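You operate a simulated robot arm through the tools that you are given. There is no shell and no other tool. Be economical: measure what you need, move in short steps, check, and stop when the job is done.

Carry out the task below with a simulated robot arm. There is one attempt and no reset: what you move stays moved.

## Task
Stand the green paint tin beside the white jug. It goes on the side that lies toward x +0.6, y -0.8 (a direction in the base frame), with about 3 cm between them.

Only the result counts: the job must be done as asked and must still hold three seconds after the hand-in. Knocking over, shifting, dropping, spilling or breaking anything else fails it.

## Robot
A 5-joint arm with a two-finger parallel gripper, fixed in place. Base frame: the origin is at the foot of the arm, x ahead of it, y to its left, z up; the work surface is at about z = 0. Units: cm, degrees, N and s.
With the tool pointing down near the work surface it reaches from about 26 to 68 cm from the base axis. Its first joint turns from -66.0 to 66.0 degrees. The tool tilts only in the upright plane through the base axis and itself; it spins freely about its own axis. Payload 2.9 kg.
The TCP is the grasp point between the finger pads, 3 cm short of the fingertips. In the tool frame z runs along the fingers and y along their closing line. Largest opening 11 cm; finger width 2, thickness 1; the body of the gripper, 4.8 by 11.2 cm, starts 5.5 cm behind the TCP.
Orientation is told as [roll, pitch, yaw] about the base's x, y, z axes, in that order, counted from this pose: with the fingers straight down and closing along the base's y, the tool's x points along the base's -x, its y along +y and its z along -z.

## Interface
- The arm moves only by the tool drive_tool. Its argument "moves" is a list of rows, each a list of 5 numbers: the gripper command, from -1 (shut) to 1 (fully open), values between in proportion, then the shift along the base's x, y, z in units of 300 mm (1.0 is 300 mm), then the turn about the base's z in units of 45 degrees (1.0 is 45 degrees). In form: [[claw, dx, dy, dz, spin], ...]. A call has 1 to 10 rows; each row is the pose to reach, as a shift and turn from the pose commanded when the call began. A call with a number of a shift or a turn outside -1 to 1 is refused whole. Each row takes 0.2 s and may step no farther than 5 cm and 8.6 degrees from the row before; otherwise, or with a gripper value out of range, the whole call is refused. Where a pose cannot be reached the arm comes as near as it can. A force on the tool above 40 N (or 10 N above the force at the start of the call, whichever is more), or a blocked arm, ends the call early, and 0.2 s more pass. The fingers move at their own pace (about 10.8 cm/s each) and stop on an object; they squeeze with about 40 N. The grip force told is the motor's: it shows also when the fingers shut on nothing. Time passes only in rows, and 0.2 s behind the last, so rows that repeat a pose let the fingers close. The reply holds the time, the measured pose of the TCP, the force on the tool along the base axes, the opening and the grip force, in the units named above and with some noise, and new pictures: "views" is both (left out), scene, wrist or none.
- Cameras (640 x 400 px; columns grow to the right, rows downward): "scene" is fixed at [1.84, -43.96, 60.76]; the picture's right is [0.92, -0.40, 0.00], its down [-0.23, -0.52, -0.82] and it looks along [0.33, 0.75, -0.57] (base axes); focal length 335 px, centre (320, 200). "wrist" rides on the gripper at [-3.6, 0, -5.7] in the tool frame; the picture's right is [0.00, -1.00, 0.00], its down [0.97, 0.00, -0.24] and it looks along [0.24, 0.00, 0.97] (tool axes); focal length 218 px, centre (320, 200). There is no depth. A picture from a camera that has moved, and an enlarged one, comes with that camera's place and axes in the base frame and with its lens. The place of the scene camera against the robot may be out by one fixed shift of up to 1.2 cm in any direction.
- zoom(camera, box): a new picture of the part [left, top, right, bottom] of that camera's present view, enlarged. The clock stands still meanwhile.
- sign_off(): hands the job in; it is judged then, once.

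Work in short steps. Places have to be worked out from the pictures, the camera data and where the tool is seen: move nearer, look again, correct. Check each grasp and each placing, and mend what went wrong. You have 90 turns and 170 pictures in all, those below and enlarged ones among them. Open the gripper and draw the arm clear of the work before you hand the job in, unless the task says otherwise; then end with one line.

The tools are called after ">>>" by a JSON object that holds its "op" and its "data". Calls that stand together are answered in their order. drive_tool: Moves the arm, as the interface text tells. Its arguments: {"type":"object","properties":{"moves":{"type":"array","items":{"type":"array","items":{"type":"number"}}},"views":{"type":"string","enum":["both","scene","wrist","none"]}},"required":["moves"]} The other tools are called the same way: zoom (camera, box) takes an enlarged picture of a part of a camera's view; sign_off () hands the job in.

At the start:

```text
clock: 0.0
position: [38.65, -3.84, 20.71]
ee_rot: [0.0, 0.0, 0.1]
force: [0.2, 0.6, 0.4]
width: 10.98
grasp_force: 0.1
```

scene: 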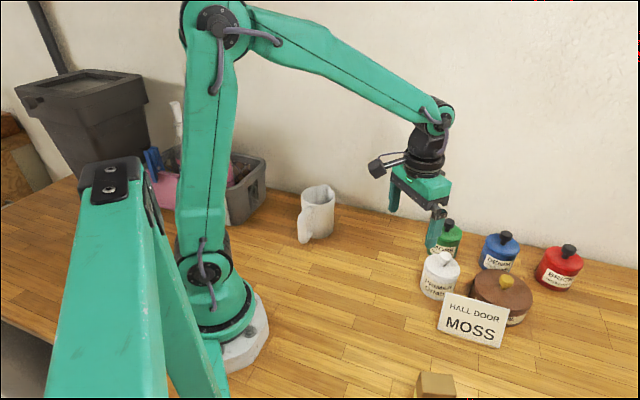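
wrist: 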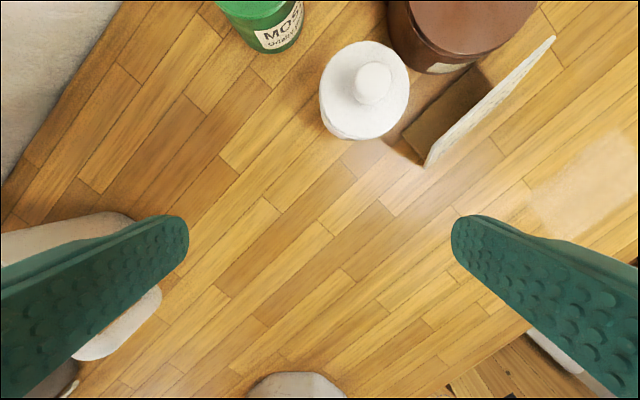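

The scene shows a green tin (partly behind the finger), white bottle, other tins and a white jug at left. I zoom to measure them.

>>> {"op": "zoom", "data": {"camera": "scene", "box": [400, 190, 600, 315]}}

>>> {"op": "zoom", "data": {"camera": "scene", "box": [260, 160, 420, 260]}}

```text
3.20 times, centred on (500, 252) of scene
camera zoom: at [1.84, -43.96, 60.76], right [0.92, -0.4, 0.0], down [-0.23, -0.52, -0.82], along [0.33, 0.75, -0.57], focal length 1073 px, centre (-256, 32)
```

zoom: 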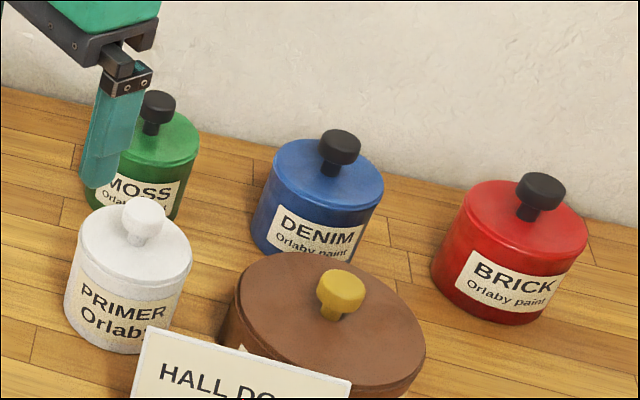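

```text
4.00 times, centred on (340, 210) of scene
camera zoom: at [1.84, -43.96, 60.76], right [0.92, -0.4, 0.0], down [-0.23, -0.52, -0.82], along [0.33, 0.75, -0.57], focal length 1342 px, centre (240, 160)
```

zoom: 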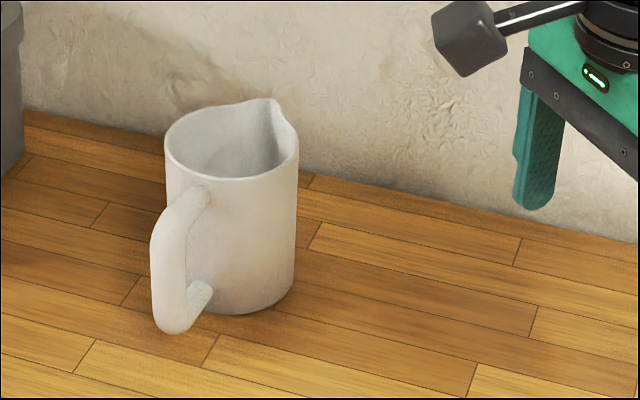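

I estimate the green tin near (54, 1) and the jug near (32, 23). Moving the wrist camera over the tin for a better fix.

>>> {"op": "drive_tool", "data": {"moves": [[1, 0.13, 0.03, 0.03, 0], [1, 0.26, 0.06, 0.06, 0], [1, 0.38, 0.1, 0.1, 0], [1, 0.38, 0.1, 0.1, 0]]}}

```text
clock: 1.0
position: [49.99, -1.18, 23.74]
ee_rot: [0.0, 0.0, 0.1]
force: [-0.8, -0.3, -0.4]
width: 11.01
grasp_force: 0.0
camera wrist: at [53.64, -1.16, 29.5], right [0.0, -1.0, 0.0], down [-0.97, 0.0, 0.24], along [-0.24, 0.0, -0.97], focal length 218 px, centre (320, 200)
```

scene: 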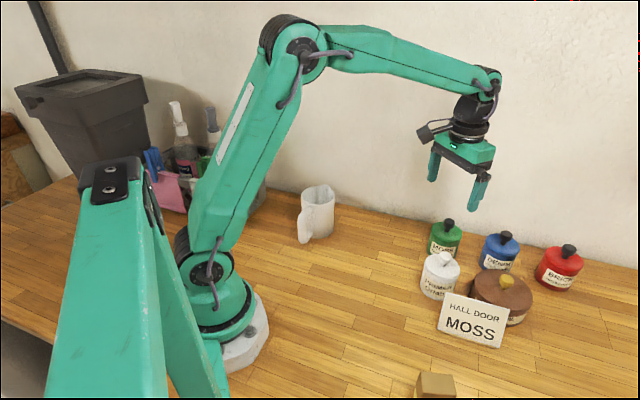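
wrist: 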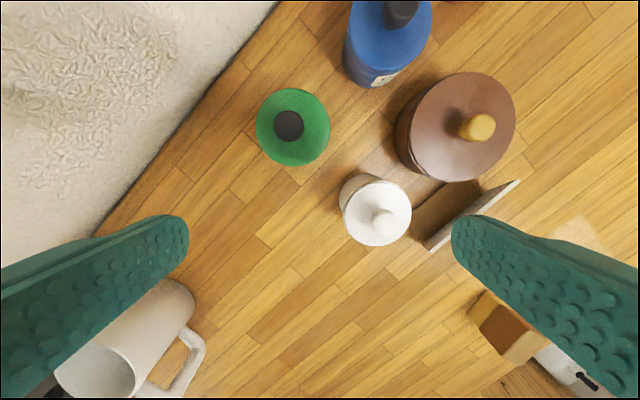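

The green tin is at about (55.5, 1.6) with open room around it. Zoom the scene for tin and jug heights.

>>> {"op": "zoom", "data": {"camera": "scene", "box": [400, 200, 496, 260]}}

>>> {"op": "zoom", "data": {"camera": "wrist", "box": [213, 60, 373, 160]}}

>>> {"op": "zoom", "data": {"camera": "wrist", "box": [0, 240, 256, 400]}}

```text
6.67 times, centred on (448, 230) of scene
camera zoom: at [1.84, -43.96, 60.76], right [0.92, -0.4, 0.0], down [-0.23, -0.52, -0.82], along [0.33, 0.75, -0.57], focal length 2236 px, centre (-533, 0)
```

zoom: 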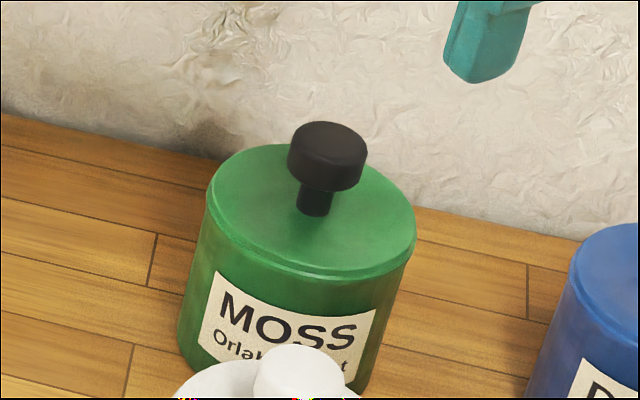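

```text
4.00 times, centred on (293, 110) of wrist
camera zoom: at [53.64, -1.16, 29.5], right [0.0, -1.0, 0.0], down [-0.97, 0.0, 0.24], along [-0.24, 0.0, -0.97], focal length 873 px, centre (428, 560)
```

zoom: 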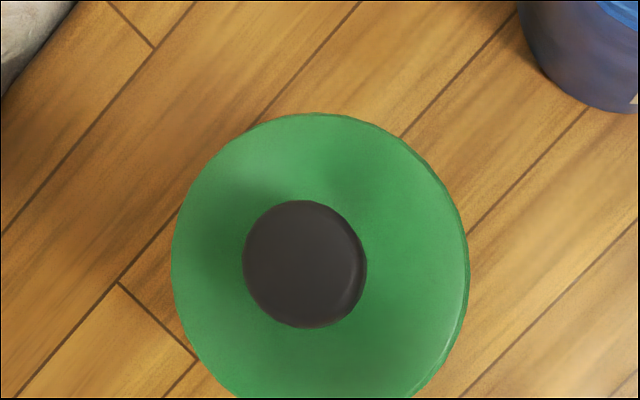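

```text
2.50 times, centred on (128, 320) of wrist
camera zoom: at [53.64, -1.16, 29.5], right [0.0, -1.0, 0.0], down [-0.97, 0.0, 0.24], along [-0.24, 0.0, -0.97], focal length 546 px, centre (800, -100)
```

zoom: 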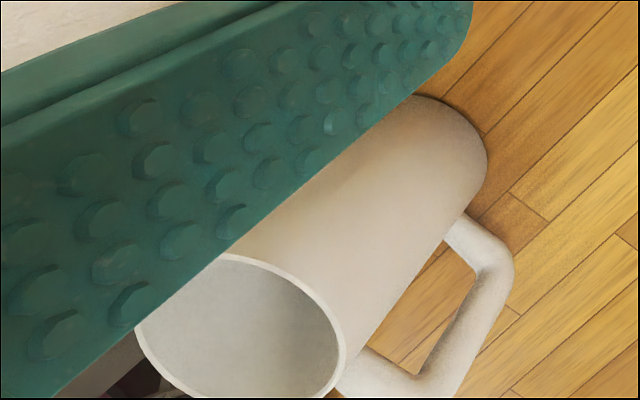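

Tin: centre (55.6, 1.5), radius ≈3.6, lid z≈7.3, knob top ≈10.7. Before grasping I look at the jug from above to settle its position and the handle.

>>> {"op": "drive_tool", "data": {"moves": [[1, -0.1, 0.1, 0.03, 0], [1, -0.2, 0.2, 0.03, 0], [1, -0.3, 0.3, 0.03, 0], [1, -0.4, 0.4, 0.03, 0], [1, -0.5, 0.5, 0.03, 0], [1, -0.6, 0.6, 0.03, 0], [1, -0.7, 0.65, 0.03, 0], [1, -0.7, 0.7, 0.03, 0], [1, -0.7, 0.7, 0.03, 0]]}}

```text
clock: 3.0
position: [28.87, 19.84, 24.61]
ee_rot: [0.0, 0.0, -0.1]
force: [0.1, 0.3, 1.2]
width: 10.99
grasp_force: 0.1
camera wrist: at [32.56, 20.05, 30.3], right [0.0, -1.0, 0.0], down [-0.97, 0.0, 0.24], along [-0.24, 0.0, -0.97], focal length 218 px, centre (320, 200)
```

scene: 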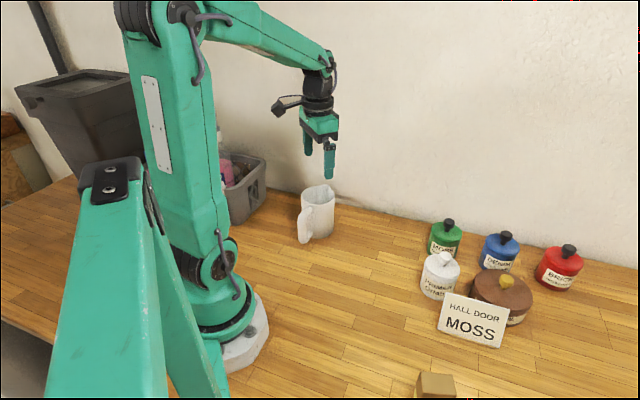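
wrist: 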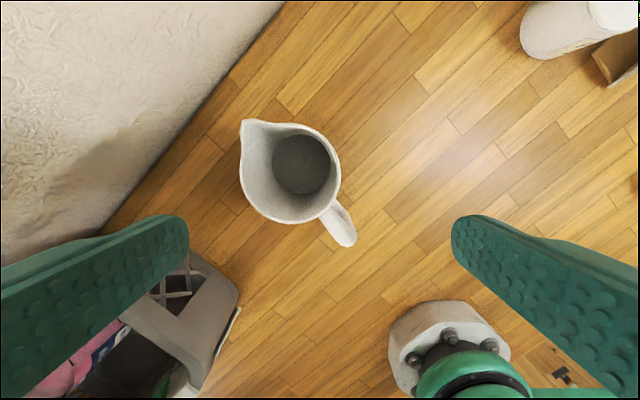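

Jug is well seen from above, its handle pointing toward (-x,-y). Zoom for accurate position.

>>> {"op": "zoom", "data": {"camera": "wrist", "box": [210, 100, 402, 220]}}

>>> {"op": "zoom", "data": {"camera": "scene", "box": [270, 175, 366, 235]}}

```text
3.33 times, centred on (306, 160) of wrist
camera zoom: at [32.56, 20.05, 30.3], right [0.0, -1.0, 0.0], down [-0.97, 0.0, 0.24], along [-0.24, 0.0, -0.97], focal length 728 px, centre (367, 333)
```

zoom: 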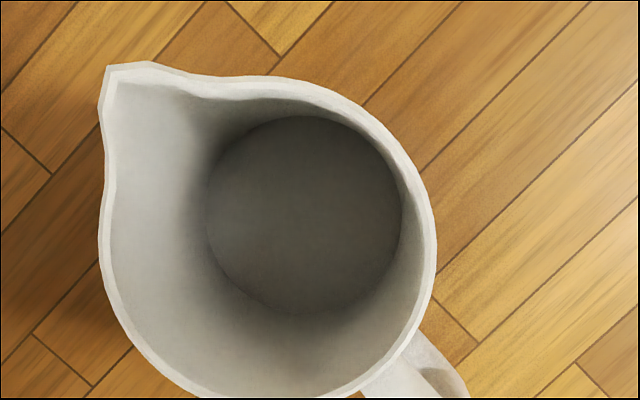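

```text
6.67 times, centred on (318, 205) of scene
camera zoom: at [1.84, -43.96, 60.76], right [0.92, -0.4, 0.0], down [-0.23, -0.52, -0.82], along [0.33, 0.75, -0.57], focal length 2236 px, centre (333, 167)
```

zoom: 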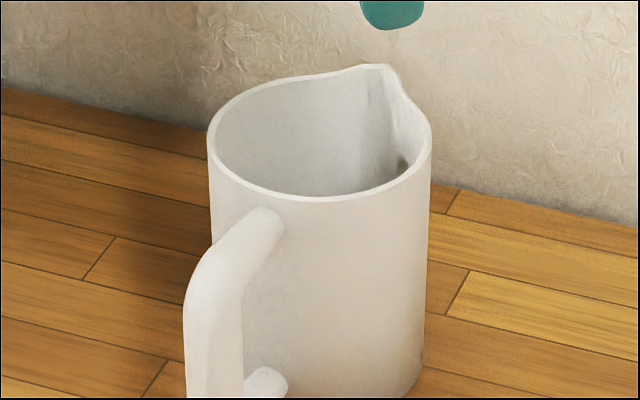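

Jug centre ≈ (30.3, 22.6), radius ≈4.3, height ≈11.7; target tin centre ≈ (36.8, 13.9). Now going above the green tin with the fingers open, staying high.

>>> {"op": "drive_tool", "data": {"moves": [[1, 0.12, -0.08, 0, 0], [1, 0.24, -0.16, 0, 0], [1, 0.36, -0.25, 0, 0], [1, 0.48, -0.33, 0, 0], [1, 0.6, -0.42, 0, 0], [1, 0.72, -0.5, 0, 0], [1, 0.82, -0.57, -0.04, 0], [1, 0.887, -0.613, -0.1, 0], [1, 0.887, -0.613, -0.1, 0]]}}

```text
clock: 5.0
position: [55.44, 1.78, 21.33]
ee_rot: [0.0, -0.1, 0.0]
force: [0.4, -0.4, -0.1]
width: 10.98
grasp_force: 0.1
camera wrist: at [59.09, 1.91, 26.88], right [0.0, -1.0, 0.0], down [-0.97, 0.0, 0.24], along [-0.24, 0.0, -0.97], focal length 218 px, centre (320, 200)
```

scene: 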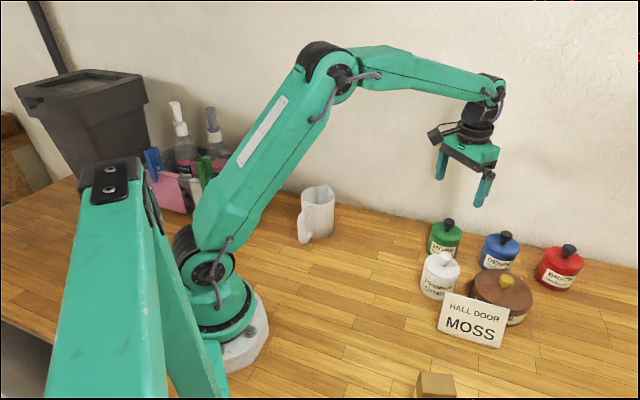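
wrist: 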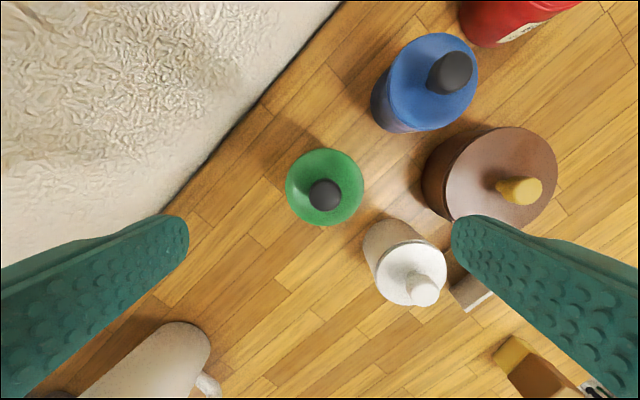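

Lid centre refined to (55.5, 1.45). Descending straight to z≈10 first, slightly narrowed jaws, then check.

>>> {"op": "drive_tool", "data": {"moves": [[0.9, 0, -0.012, -0.1, 0], [0.9, 0, -0.012, -0.2, 0], [0.9, 0, -0.012, -0.3, 0], [0.9, 0, -0.012, -0.38, 0], [0.9, 0, -0.012, -0.38, 0]]}}

```text
clock: 6.2
position: [55.62, 1.3, 10.04]
ee_rot: [0.0, 0.0, 0.0]
force: [-0.8, -0.6, 0.1]
width: 10.45
grasp_force: 0.1
camera wrist: at [59.33, 1.33, 15.68], right [0.0, -1.0, 0.0], down [-0.97, 0.0, 0.24], along [-0.24, 0.0, -0.97], focal length 218 px, centre (320, 200)
```

scene: 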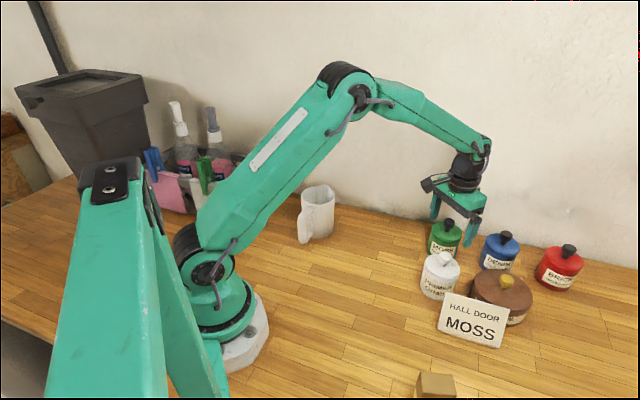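
wrist: 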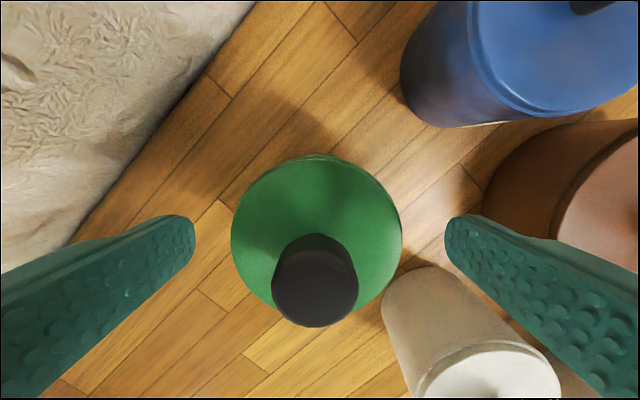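

Centred well. Lowering to z≈6 and then closing.

>>> {"op": "drive_tool", "data": {"moves": [[0.9, 0, 0, -0.07, 0], [0.9, 0, 0, -0.134, 0], [0.9, 0, 0, -0.134, 0], [-1, 0, 0, -0.134, 0], [-1, 0, 0, -0.134, 0], [-1, 0, 0, -0.134, 0]]}}

```text
clock: 7.6
position: [55.45, 1.34, 6.14]
ee_rot: [0.0, 0.0, 0.1]
force: [0.6, 2.9, -0.5]
width: 7.17
grasp_force: 39.8
camera wrist: at [59.31, 1.37, 11.83], right [0.0, -1.0, 0.0], down [-0.97, 0.0, 0.24], along [-0.24, 0.0, -0.97], focal length 218 px, centre (320, 200)
```

scene: 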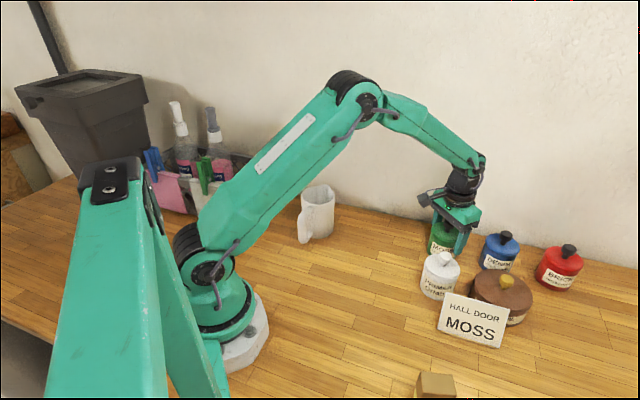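
wrist: 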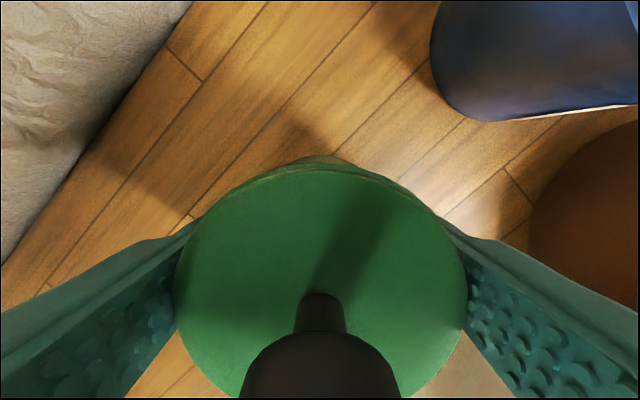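

Gripped at 7.17 cm. Lift straight up.

>>> {"op": "drive_tool", "data": {"moves": [[-1, 0, 0, 0.05, 0], [-1, 0, 0, 0.12, 0], [-1, 0, 0, 0.2, 0], [-1, 0, 0, 0.28, 0], [-1, 0, 0, 0.36, 0], [-1, 0, 0, 0.4, 0], [-1, 0, 0, 0.4, 0]]}}

```text
clock: 9.2
position: [55.62, 1.53, 18.39]
ee_rot: [0.0, 0.0, -0.1]
force: [0.3, 0.7, -8.6]
width: 7.21
grasp_force: 40.2
camera wrist: at [59.34, 1.6, 23.93], right [0.0, -1.0, 0.0], down [-0.97, 0.0, 0.24], along [-0.24, 0.0, -0.97], focal length 218 px, centre (320, 200)
```

scene: 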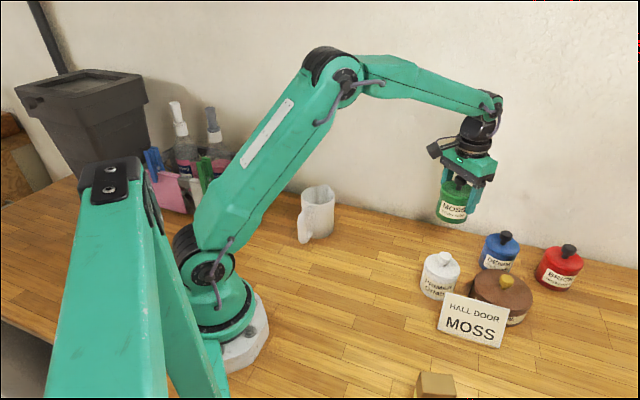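
wrist: 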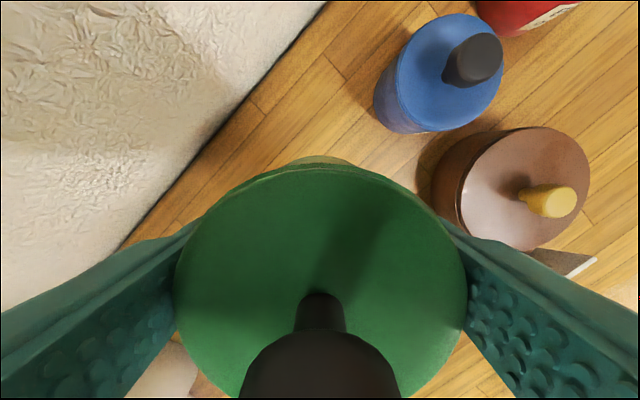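

Lifted cleanly. Carry toward the target at height, turning the tool so the fingers will close perpendicular to the jug direction.

>>> {"op": "drive_tool", "data": {"moves": [[-1, -0.08, 0.05, 0, -0.12], [-1, -0.17, 0.11, 0, -0.24], [-1, -0.26, 0.17, 0, -0.36], [-1, -0.35, 0.23, 0, -0.48], [-1, -0.44, 0.29, 0, -0.6], [-1, -0.53, 0.35, 0, -0.74], [-1, -0.6, 0.39, 0, -0.88], [-1, -0.627, 0.413, 0, -1.0], [-1, -0.627, 0.413, 0, -1.0]]}}

>>> {"op": "drive_tool", "data": {"moves": [[-1, 0, 0, -0.03, -0.18], [-1, 0, 0, -0.06, -0.18], [-1, 0, 0, -0.06, -0.18]]}}

```text
clock: 11.2
position: [36.59, 13.86, 18.16]
ee_rot: [0.0, 0.0, -44.9]
force: [-0.3, 0.1, -8.7]
width: 7.19
grasp_force: 40.2
camera wrist: at [39.25, 11.3, 23.85], right [-0.71, -0.71, 0.0], down [-0.69, 0.69, 0.24], along [-0.17, 0.17, -0.97], focal length 218 px, centre (320, 200)
```

scene: 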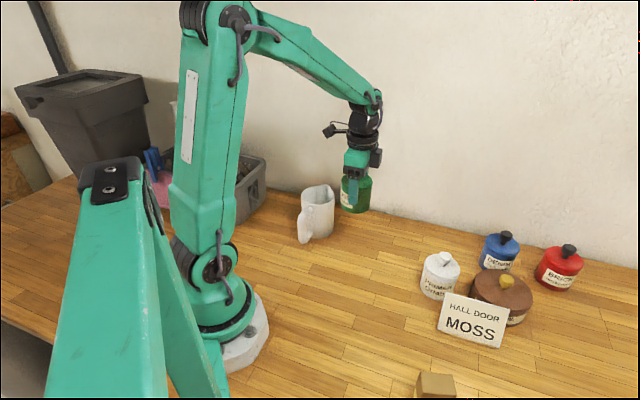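
wrist: 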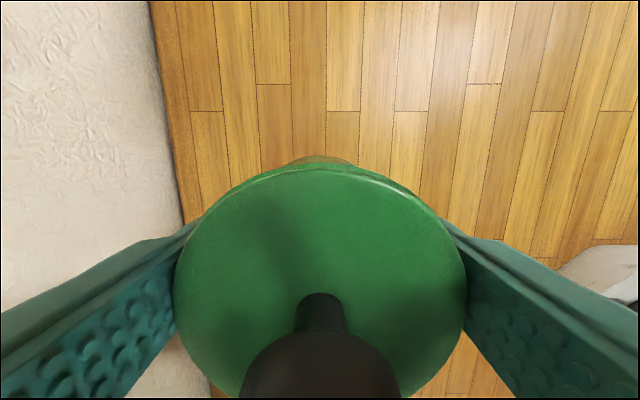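

```text
clock: 12.0
position: [36.84, 13.83, 16.41]
ee_rot: [-0.1, 0.0, -53.1]
force: [0.4, 0.2, -8.3]
width: 7.16
grasp_force: 40.4
camera wrist: at [39.01, 10.98, 22.08], right [-0.8, -0.6, 0.0], down [-0.58, 0.78, 0.24], along [-0.14, 0.19, -0.97], focal length 218 px, centre (320, 200)
```

scene: 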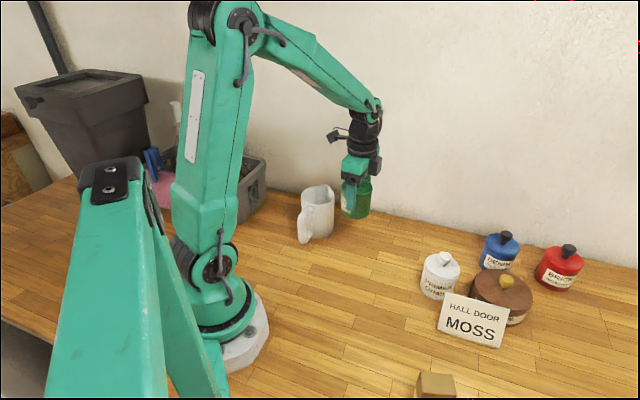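
wrist: 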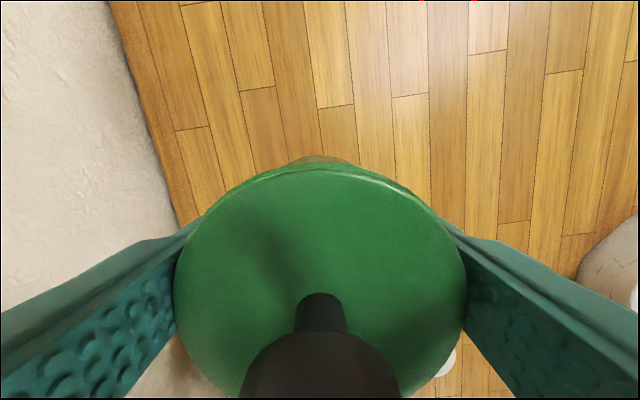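

Above target (36.8, 13.8) with jug clear. Descend to just above the table, checking the gap.

>>> {"op": "drive_tool", "data": {"moves": [[-1, 0, 0, -0.08, 0], [-1, 0, 0, -0.16, 0], [-1, 0, 0, -0.24, 0], [-1, 0, 0, -0.29, 0], [-1, 0, 0, -0.315, 0], [-1, 0, 0, -0.315, 0]]}}

>>> {"op": "zoom", "data": {"camera": "scene", "box": [280, 170, 408, 250]}}

```text
clock: 13.4
position: [36.67, 13.7, 7.02]
ee_rot: [0.1, 0.0, -53.1]
force: [0.3, 0.9, -8.1]
width: 7.17
grasp_force: 40.0
camera wrist: at [38.93, 10.95, 12.69], right [-0.8, -0.6, 0.0], down [-0.58, 0.78, 0.24], along [-0.14, 0.19, -0.97], focal length 218 px, centre (320, 200)
```

scene: 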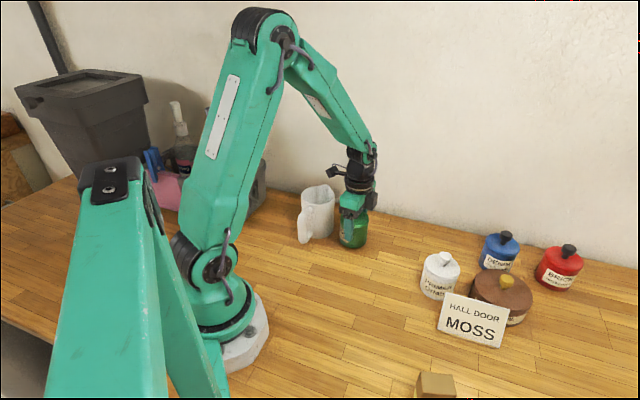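
wrist: 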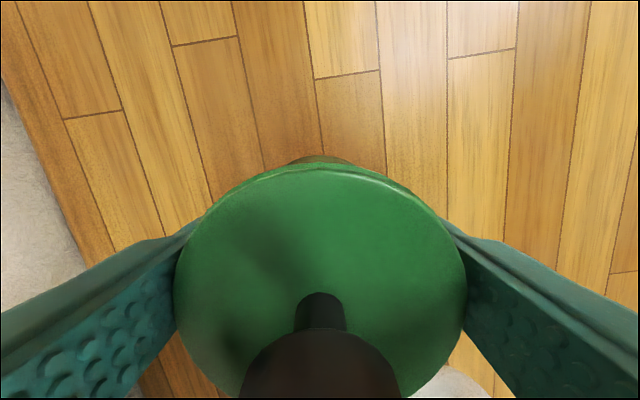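

```text
5.00 times, centred on (344, 210) of scene
camera zoom: at [1.84, -43.96, 60.76], right [0.92, -0.4, 0.0], down [-0.23, -0.52, -0.82], along [0.33, 0.75, -0.57], focal length 1677 px, centre (200, 150)
```

zoom: 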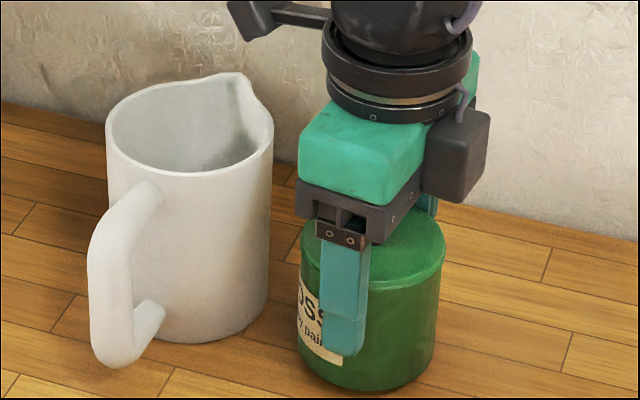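

Difference jug→tin measures ≈(6.6, −9.0), gap ≈3.2 cm: right. Lower the final ~0.9 cm gently.

>>> {"op": "drive_tool", "data": {"moves": [[-1, 0, 0, -0.012, 0], [-1, 0, 0, -0.022, 0], [-1, 0, 0, -0.028, 0], [-1, 0, 0, -0.031, 0], [-1, 0, 0, -0.031, 0]], "views": "scene"}}

```text
clock: 14.6
position: [36.68, 13.86, 6.08]
ee_rot: [0.2, -0.1, -53.2]
force: [-8.9, -8.2, 33.8]
width: 7.18
grasp_force: 39.6
```

scene: 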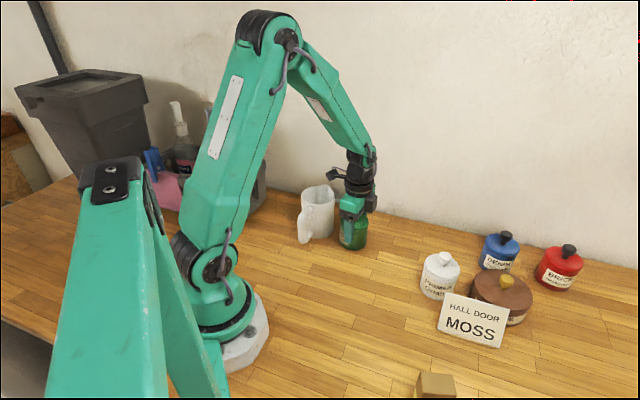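

The tin is pressed on the table (33 N up), so I ease up slightly and open the fingers.

>>> {"op": "drive_tool", "data": {"moves": [[-1, 0, 0, 0.005, 0], [-1, 0, 0, 0.005, 0], [0.2, 0, 0, 0.005, 0], [0.9, 0, 0, 0.005, 0], [0.9, 0, 0, 0.005, 0], [0.9, 0, 0, 0.005, 0]]}}

```text
clock: 16.0
position: [36.7, 13.85, 6.06]
ee_rot: [0.0, -0.1, -53.1]
force: [-0.6, 0.4, -0.8]
width: 10.42
grasp_force: 0.0
camera wrist: at [38.91, 10.97, 11.77], right [-0.8, -0.6, 0.0], down [-0.58, 0.78, 0.24], along [-0.14, 0.19, -0.97], focal length 218 px, centre (320, 200)
```

scene: 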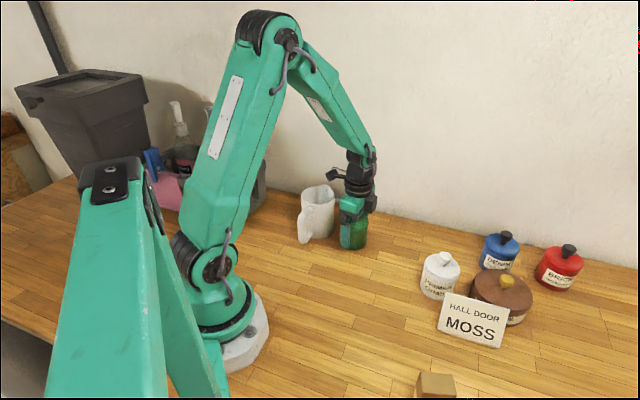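
wrist: 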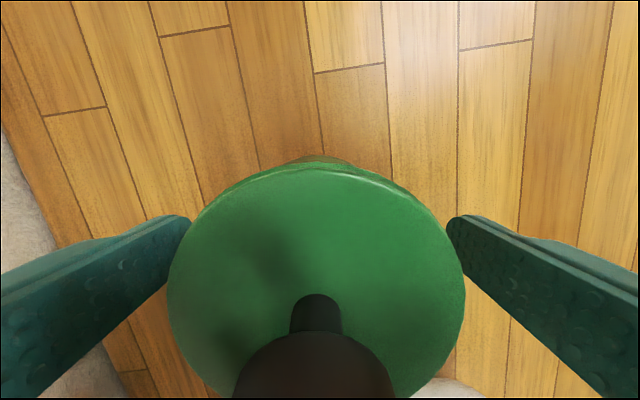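

Released with both fingers clear. Rise straight up, then draw back to view both from above.

>>> {"op": "drive_tool", "data": {"moves": [[0.9, 0, 0, 0.08, 0], [0.9, 0, 0, 0.2, 0], [0.9, 0, 0, 0.35, 0], [0.9, 0, 0, 0.5, 0], [0.9, 0, 0, 0.62, 0], [0.9, 0.05, -0.1, 0.65, 0], [0.9, 0.05, -0.2, 0.65, 0.15], [0.9, 0.05, -0.3, 0.65, 0.3], [0.9, 0.05, -0.3, 0.65, 0.3]]}}

>>> {"op": "zoom", "data": {"camera": "scene", "box": [280, 170, 408, 250]}}

```text
clock: 18.0
position: [37.93, 4.61, 25.81]
ee_rot: [0.0, 0.1, -39.5]
force: [0.0, -0.2, 0.7]
width: 10.43
grasp_force: 0.2
camera wrist: at [40.92, 2.31, 31.4], right [-0.64, -0.77, 0.0], down [-0.75, 0.62, 0.24], along [-0.18, 0.15, -0.97], focal length 218 px, centre (320, 200)
```

scene: 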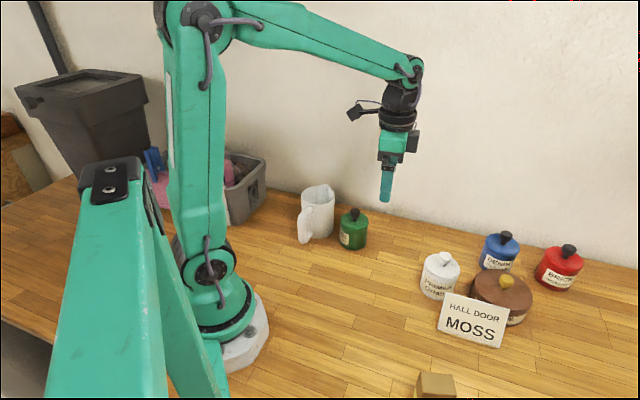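
wrist: 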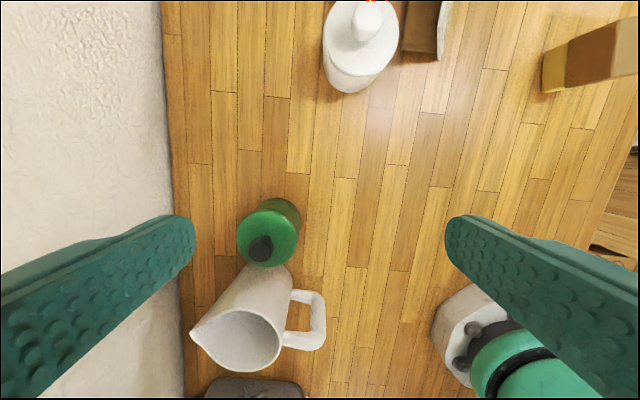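

```text
5.00 times, centred on (344, 210) of scene
camera zoom: at [1.84, -43.96, 60.76], right [0.92, -0.4, 0.0], down [-0.23, -0.52, -0.82], along [0.33, 0.75, -0.57], focal length 1677 px, centre (200, 150)
```

zoom: 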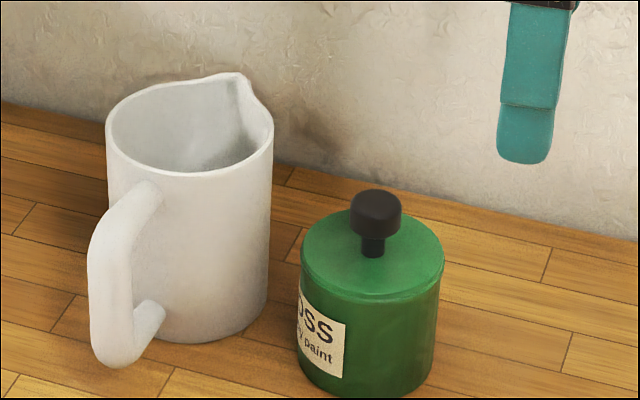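

The tin stands upright at about the planned place, the jug is unmoved, and the arm is clear. Handing in.

>>> {"op": "sign_off", "data": {}}

```text
The job is handed in.
```

The green paint tin is standing upright beside the white jug, on the side toward (+0.6, −0.8). I measured a gap of about 3 cm just before setting it down. The pictures show nothing else moved, and I opened the gripper and drew the arm clear before handing in.
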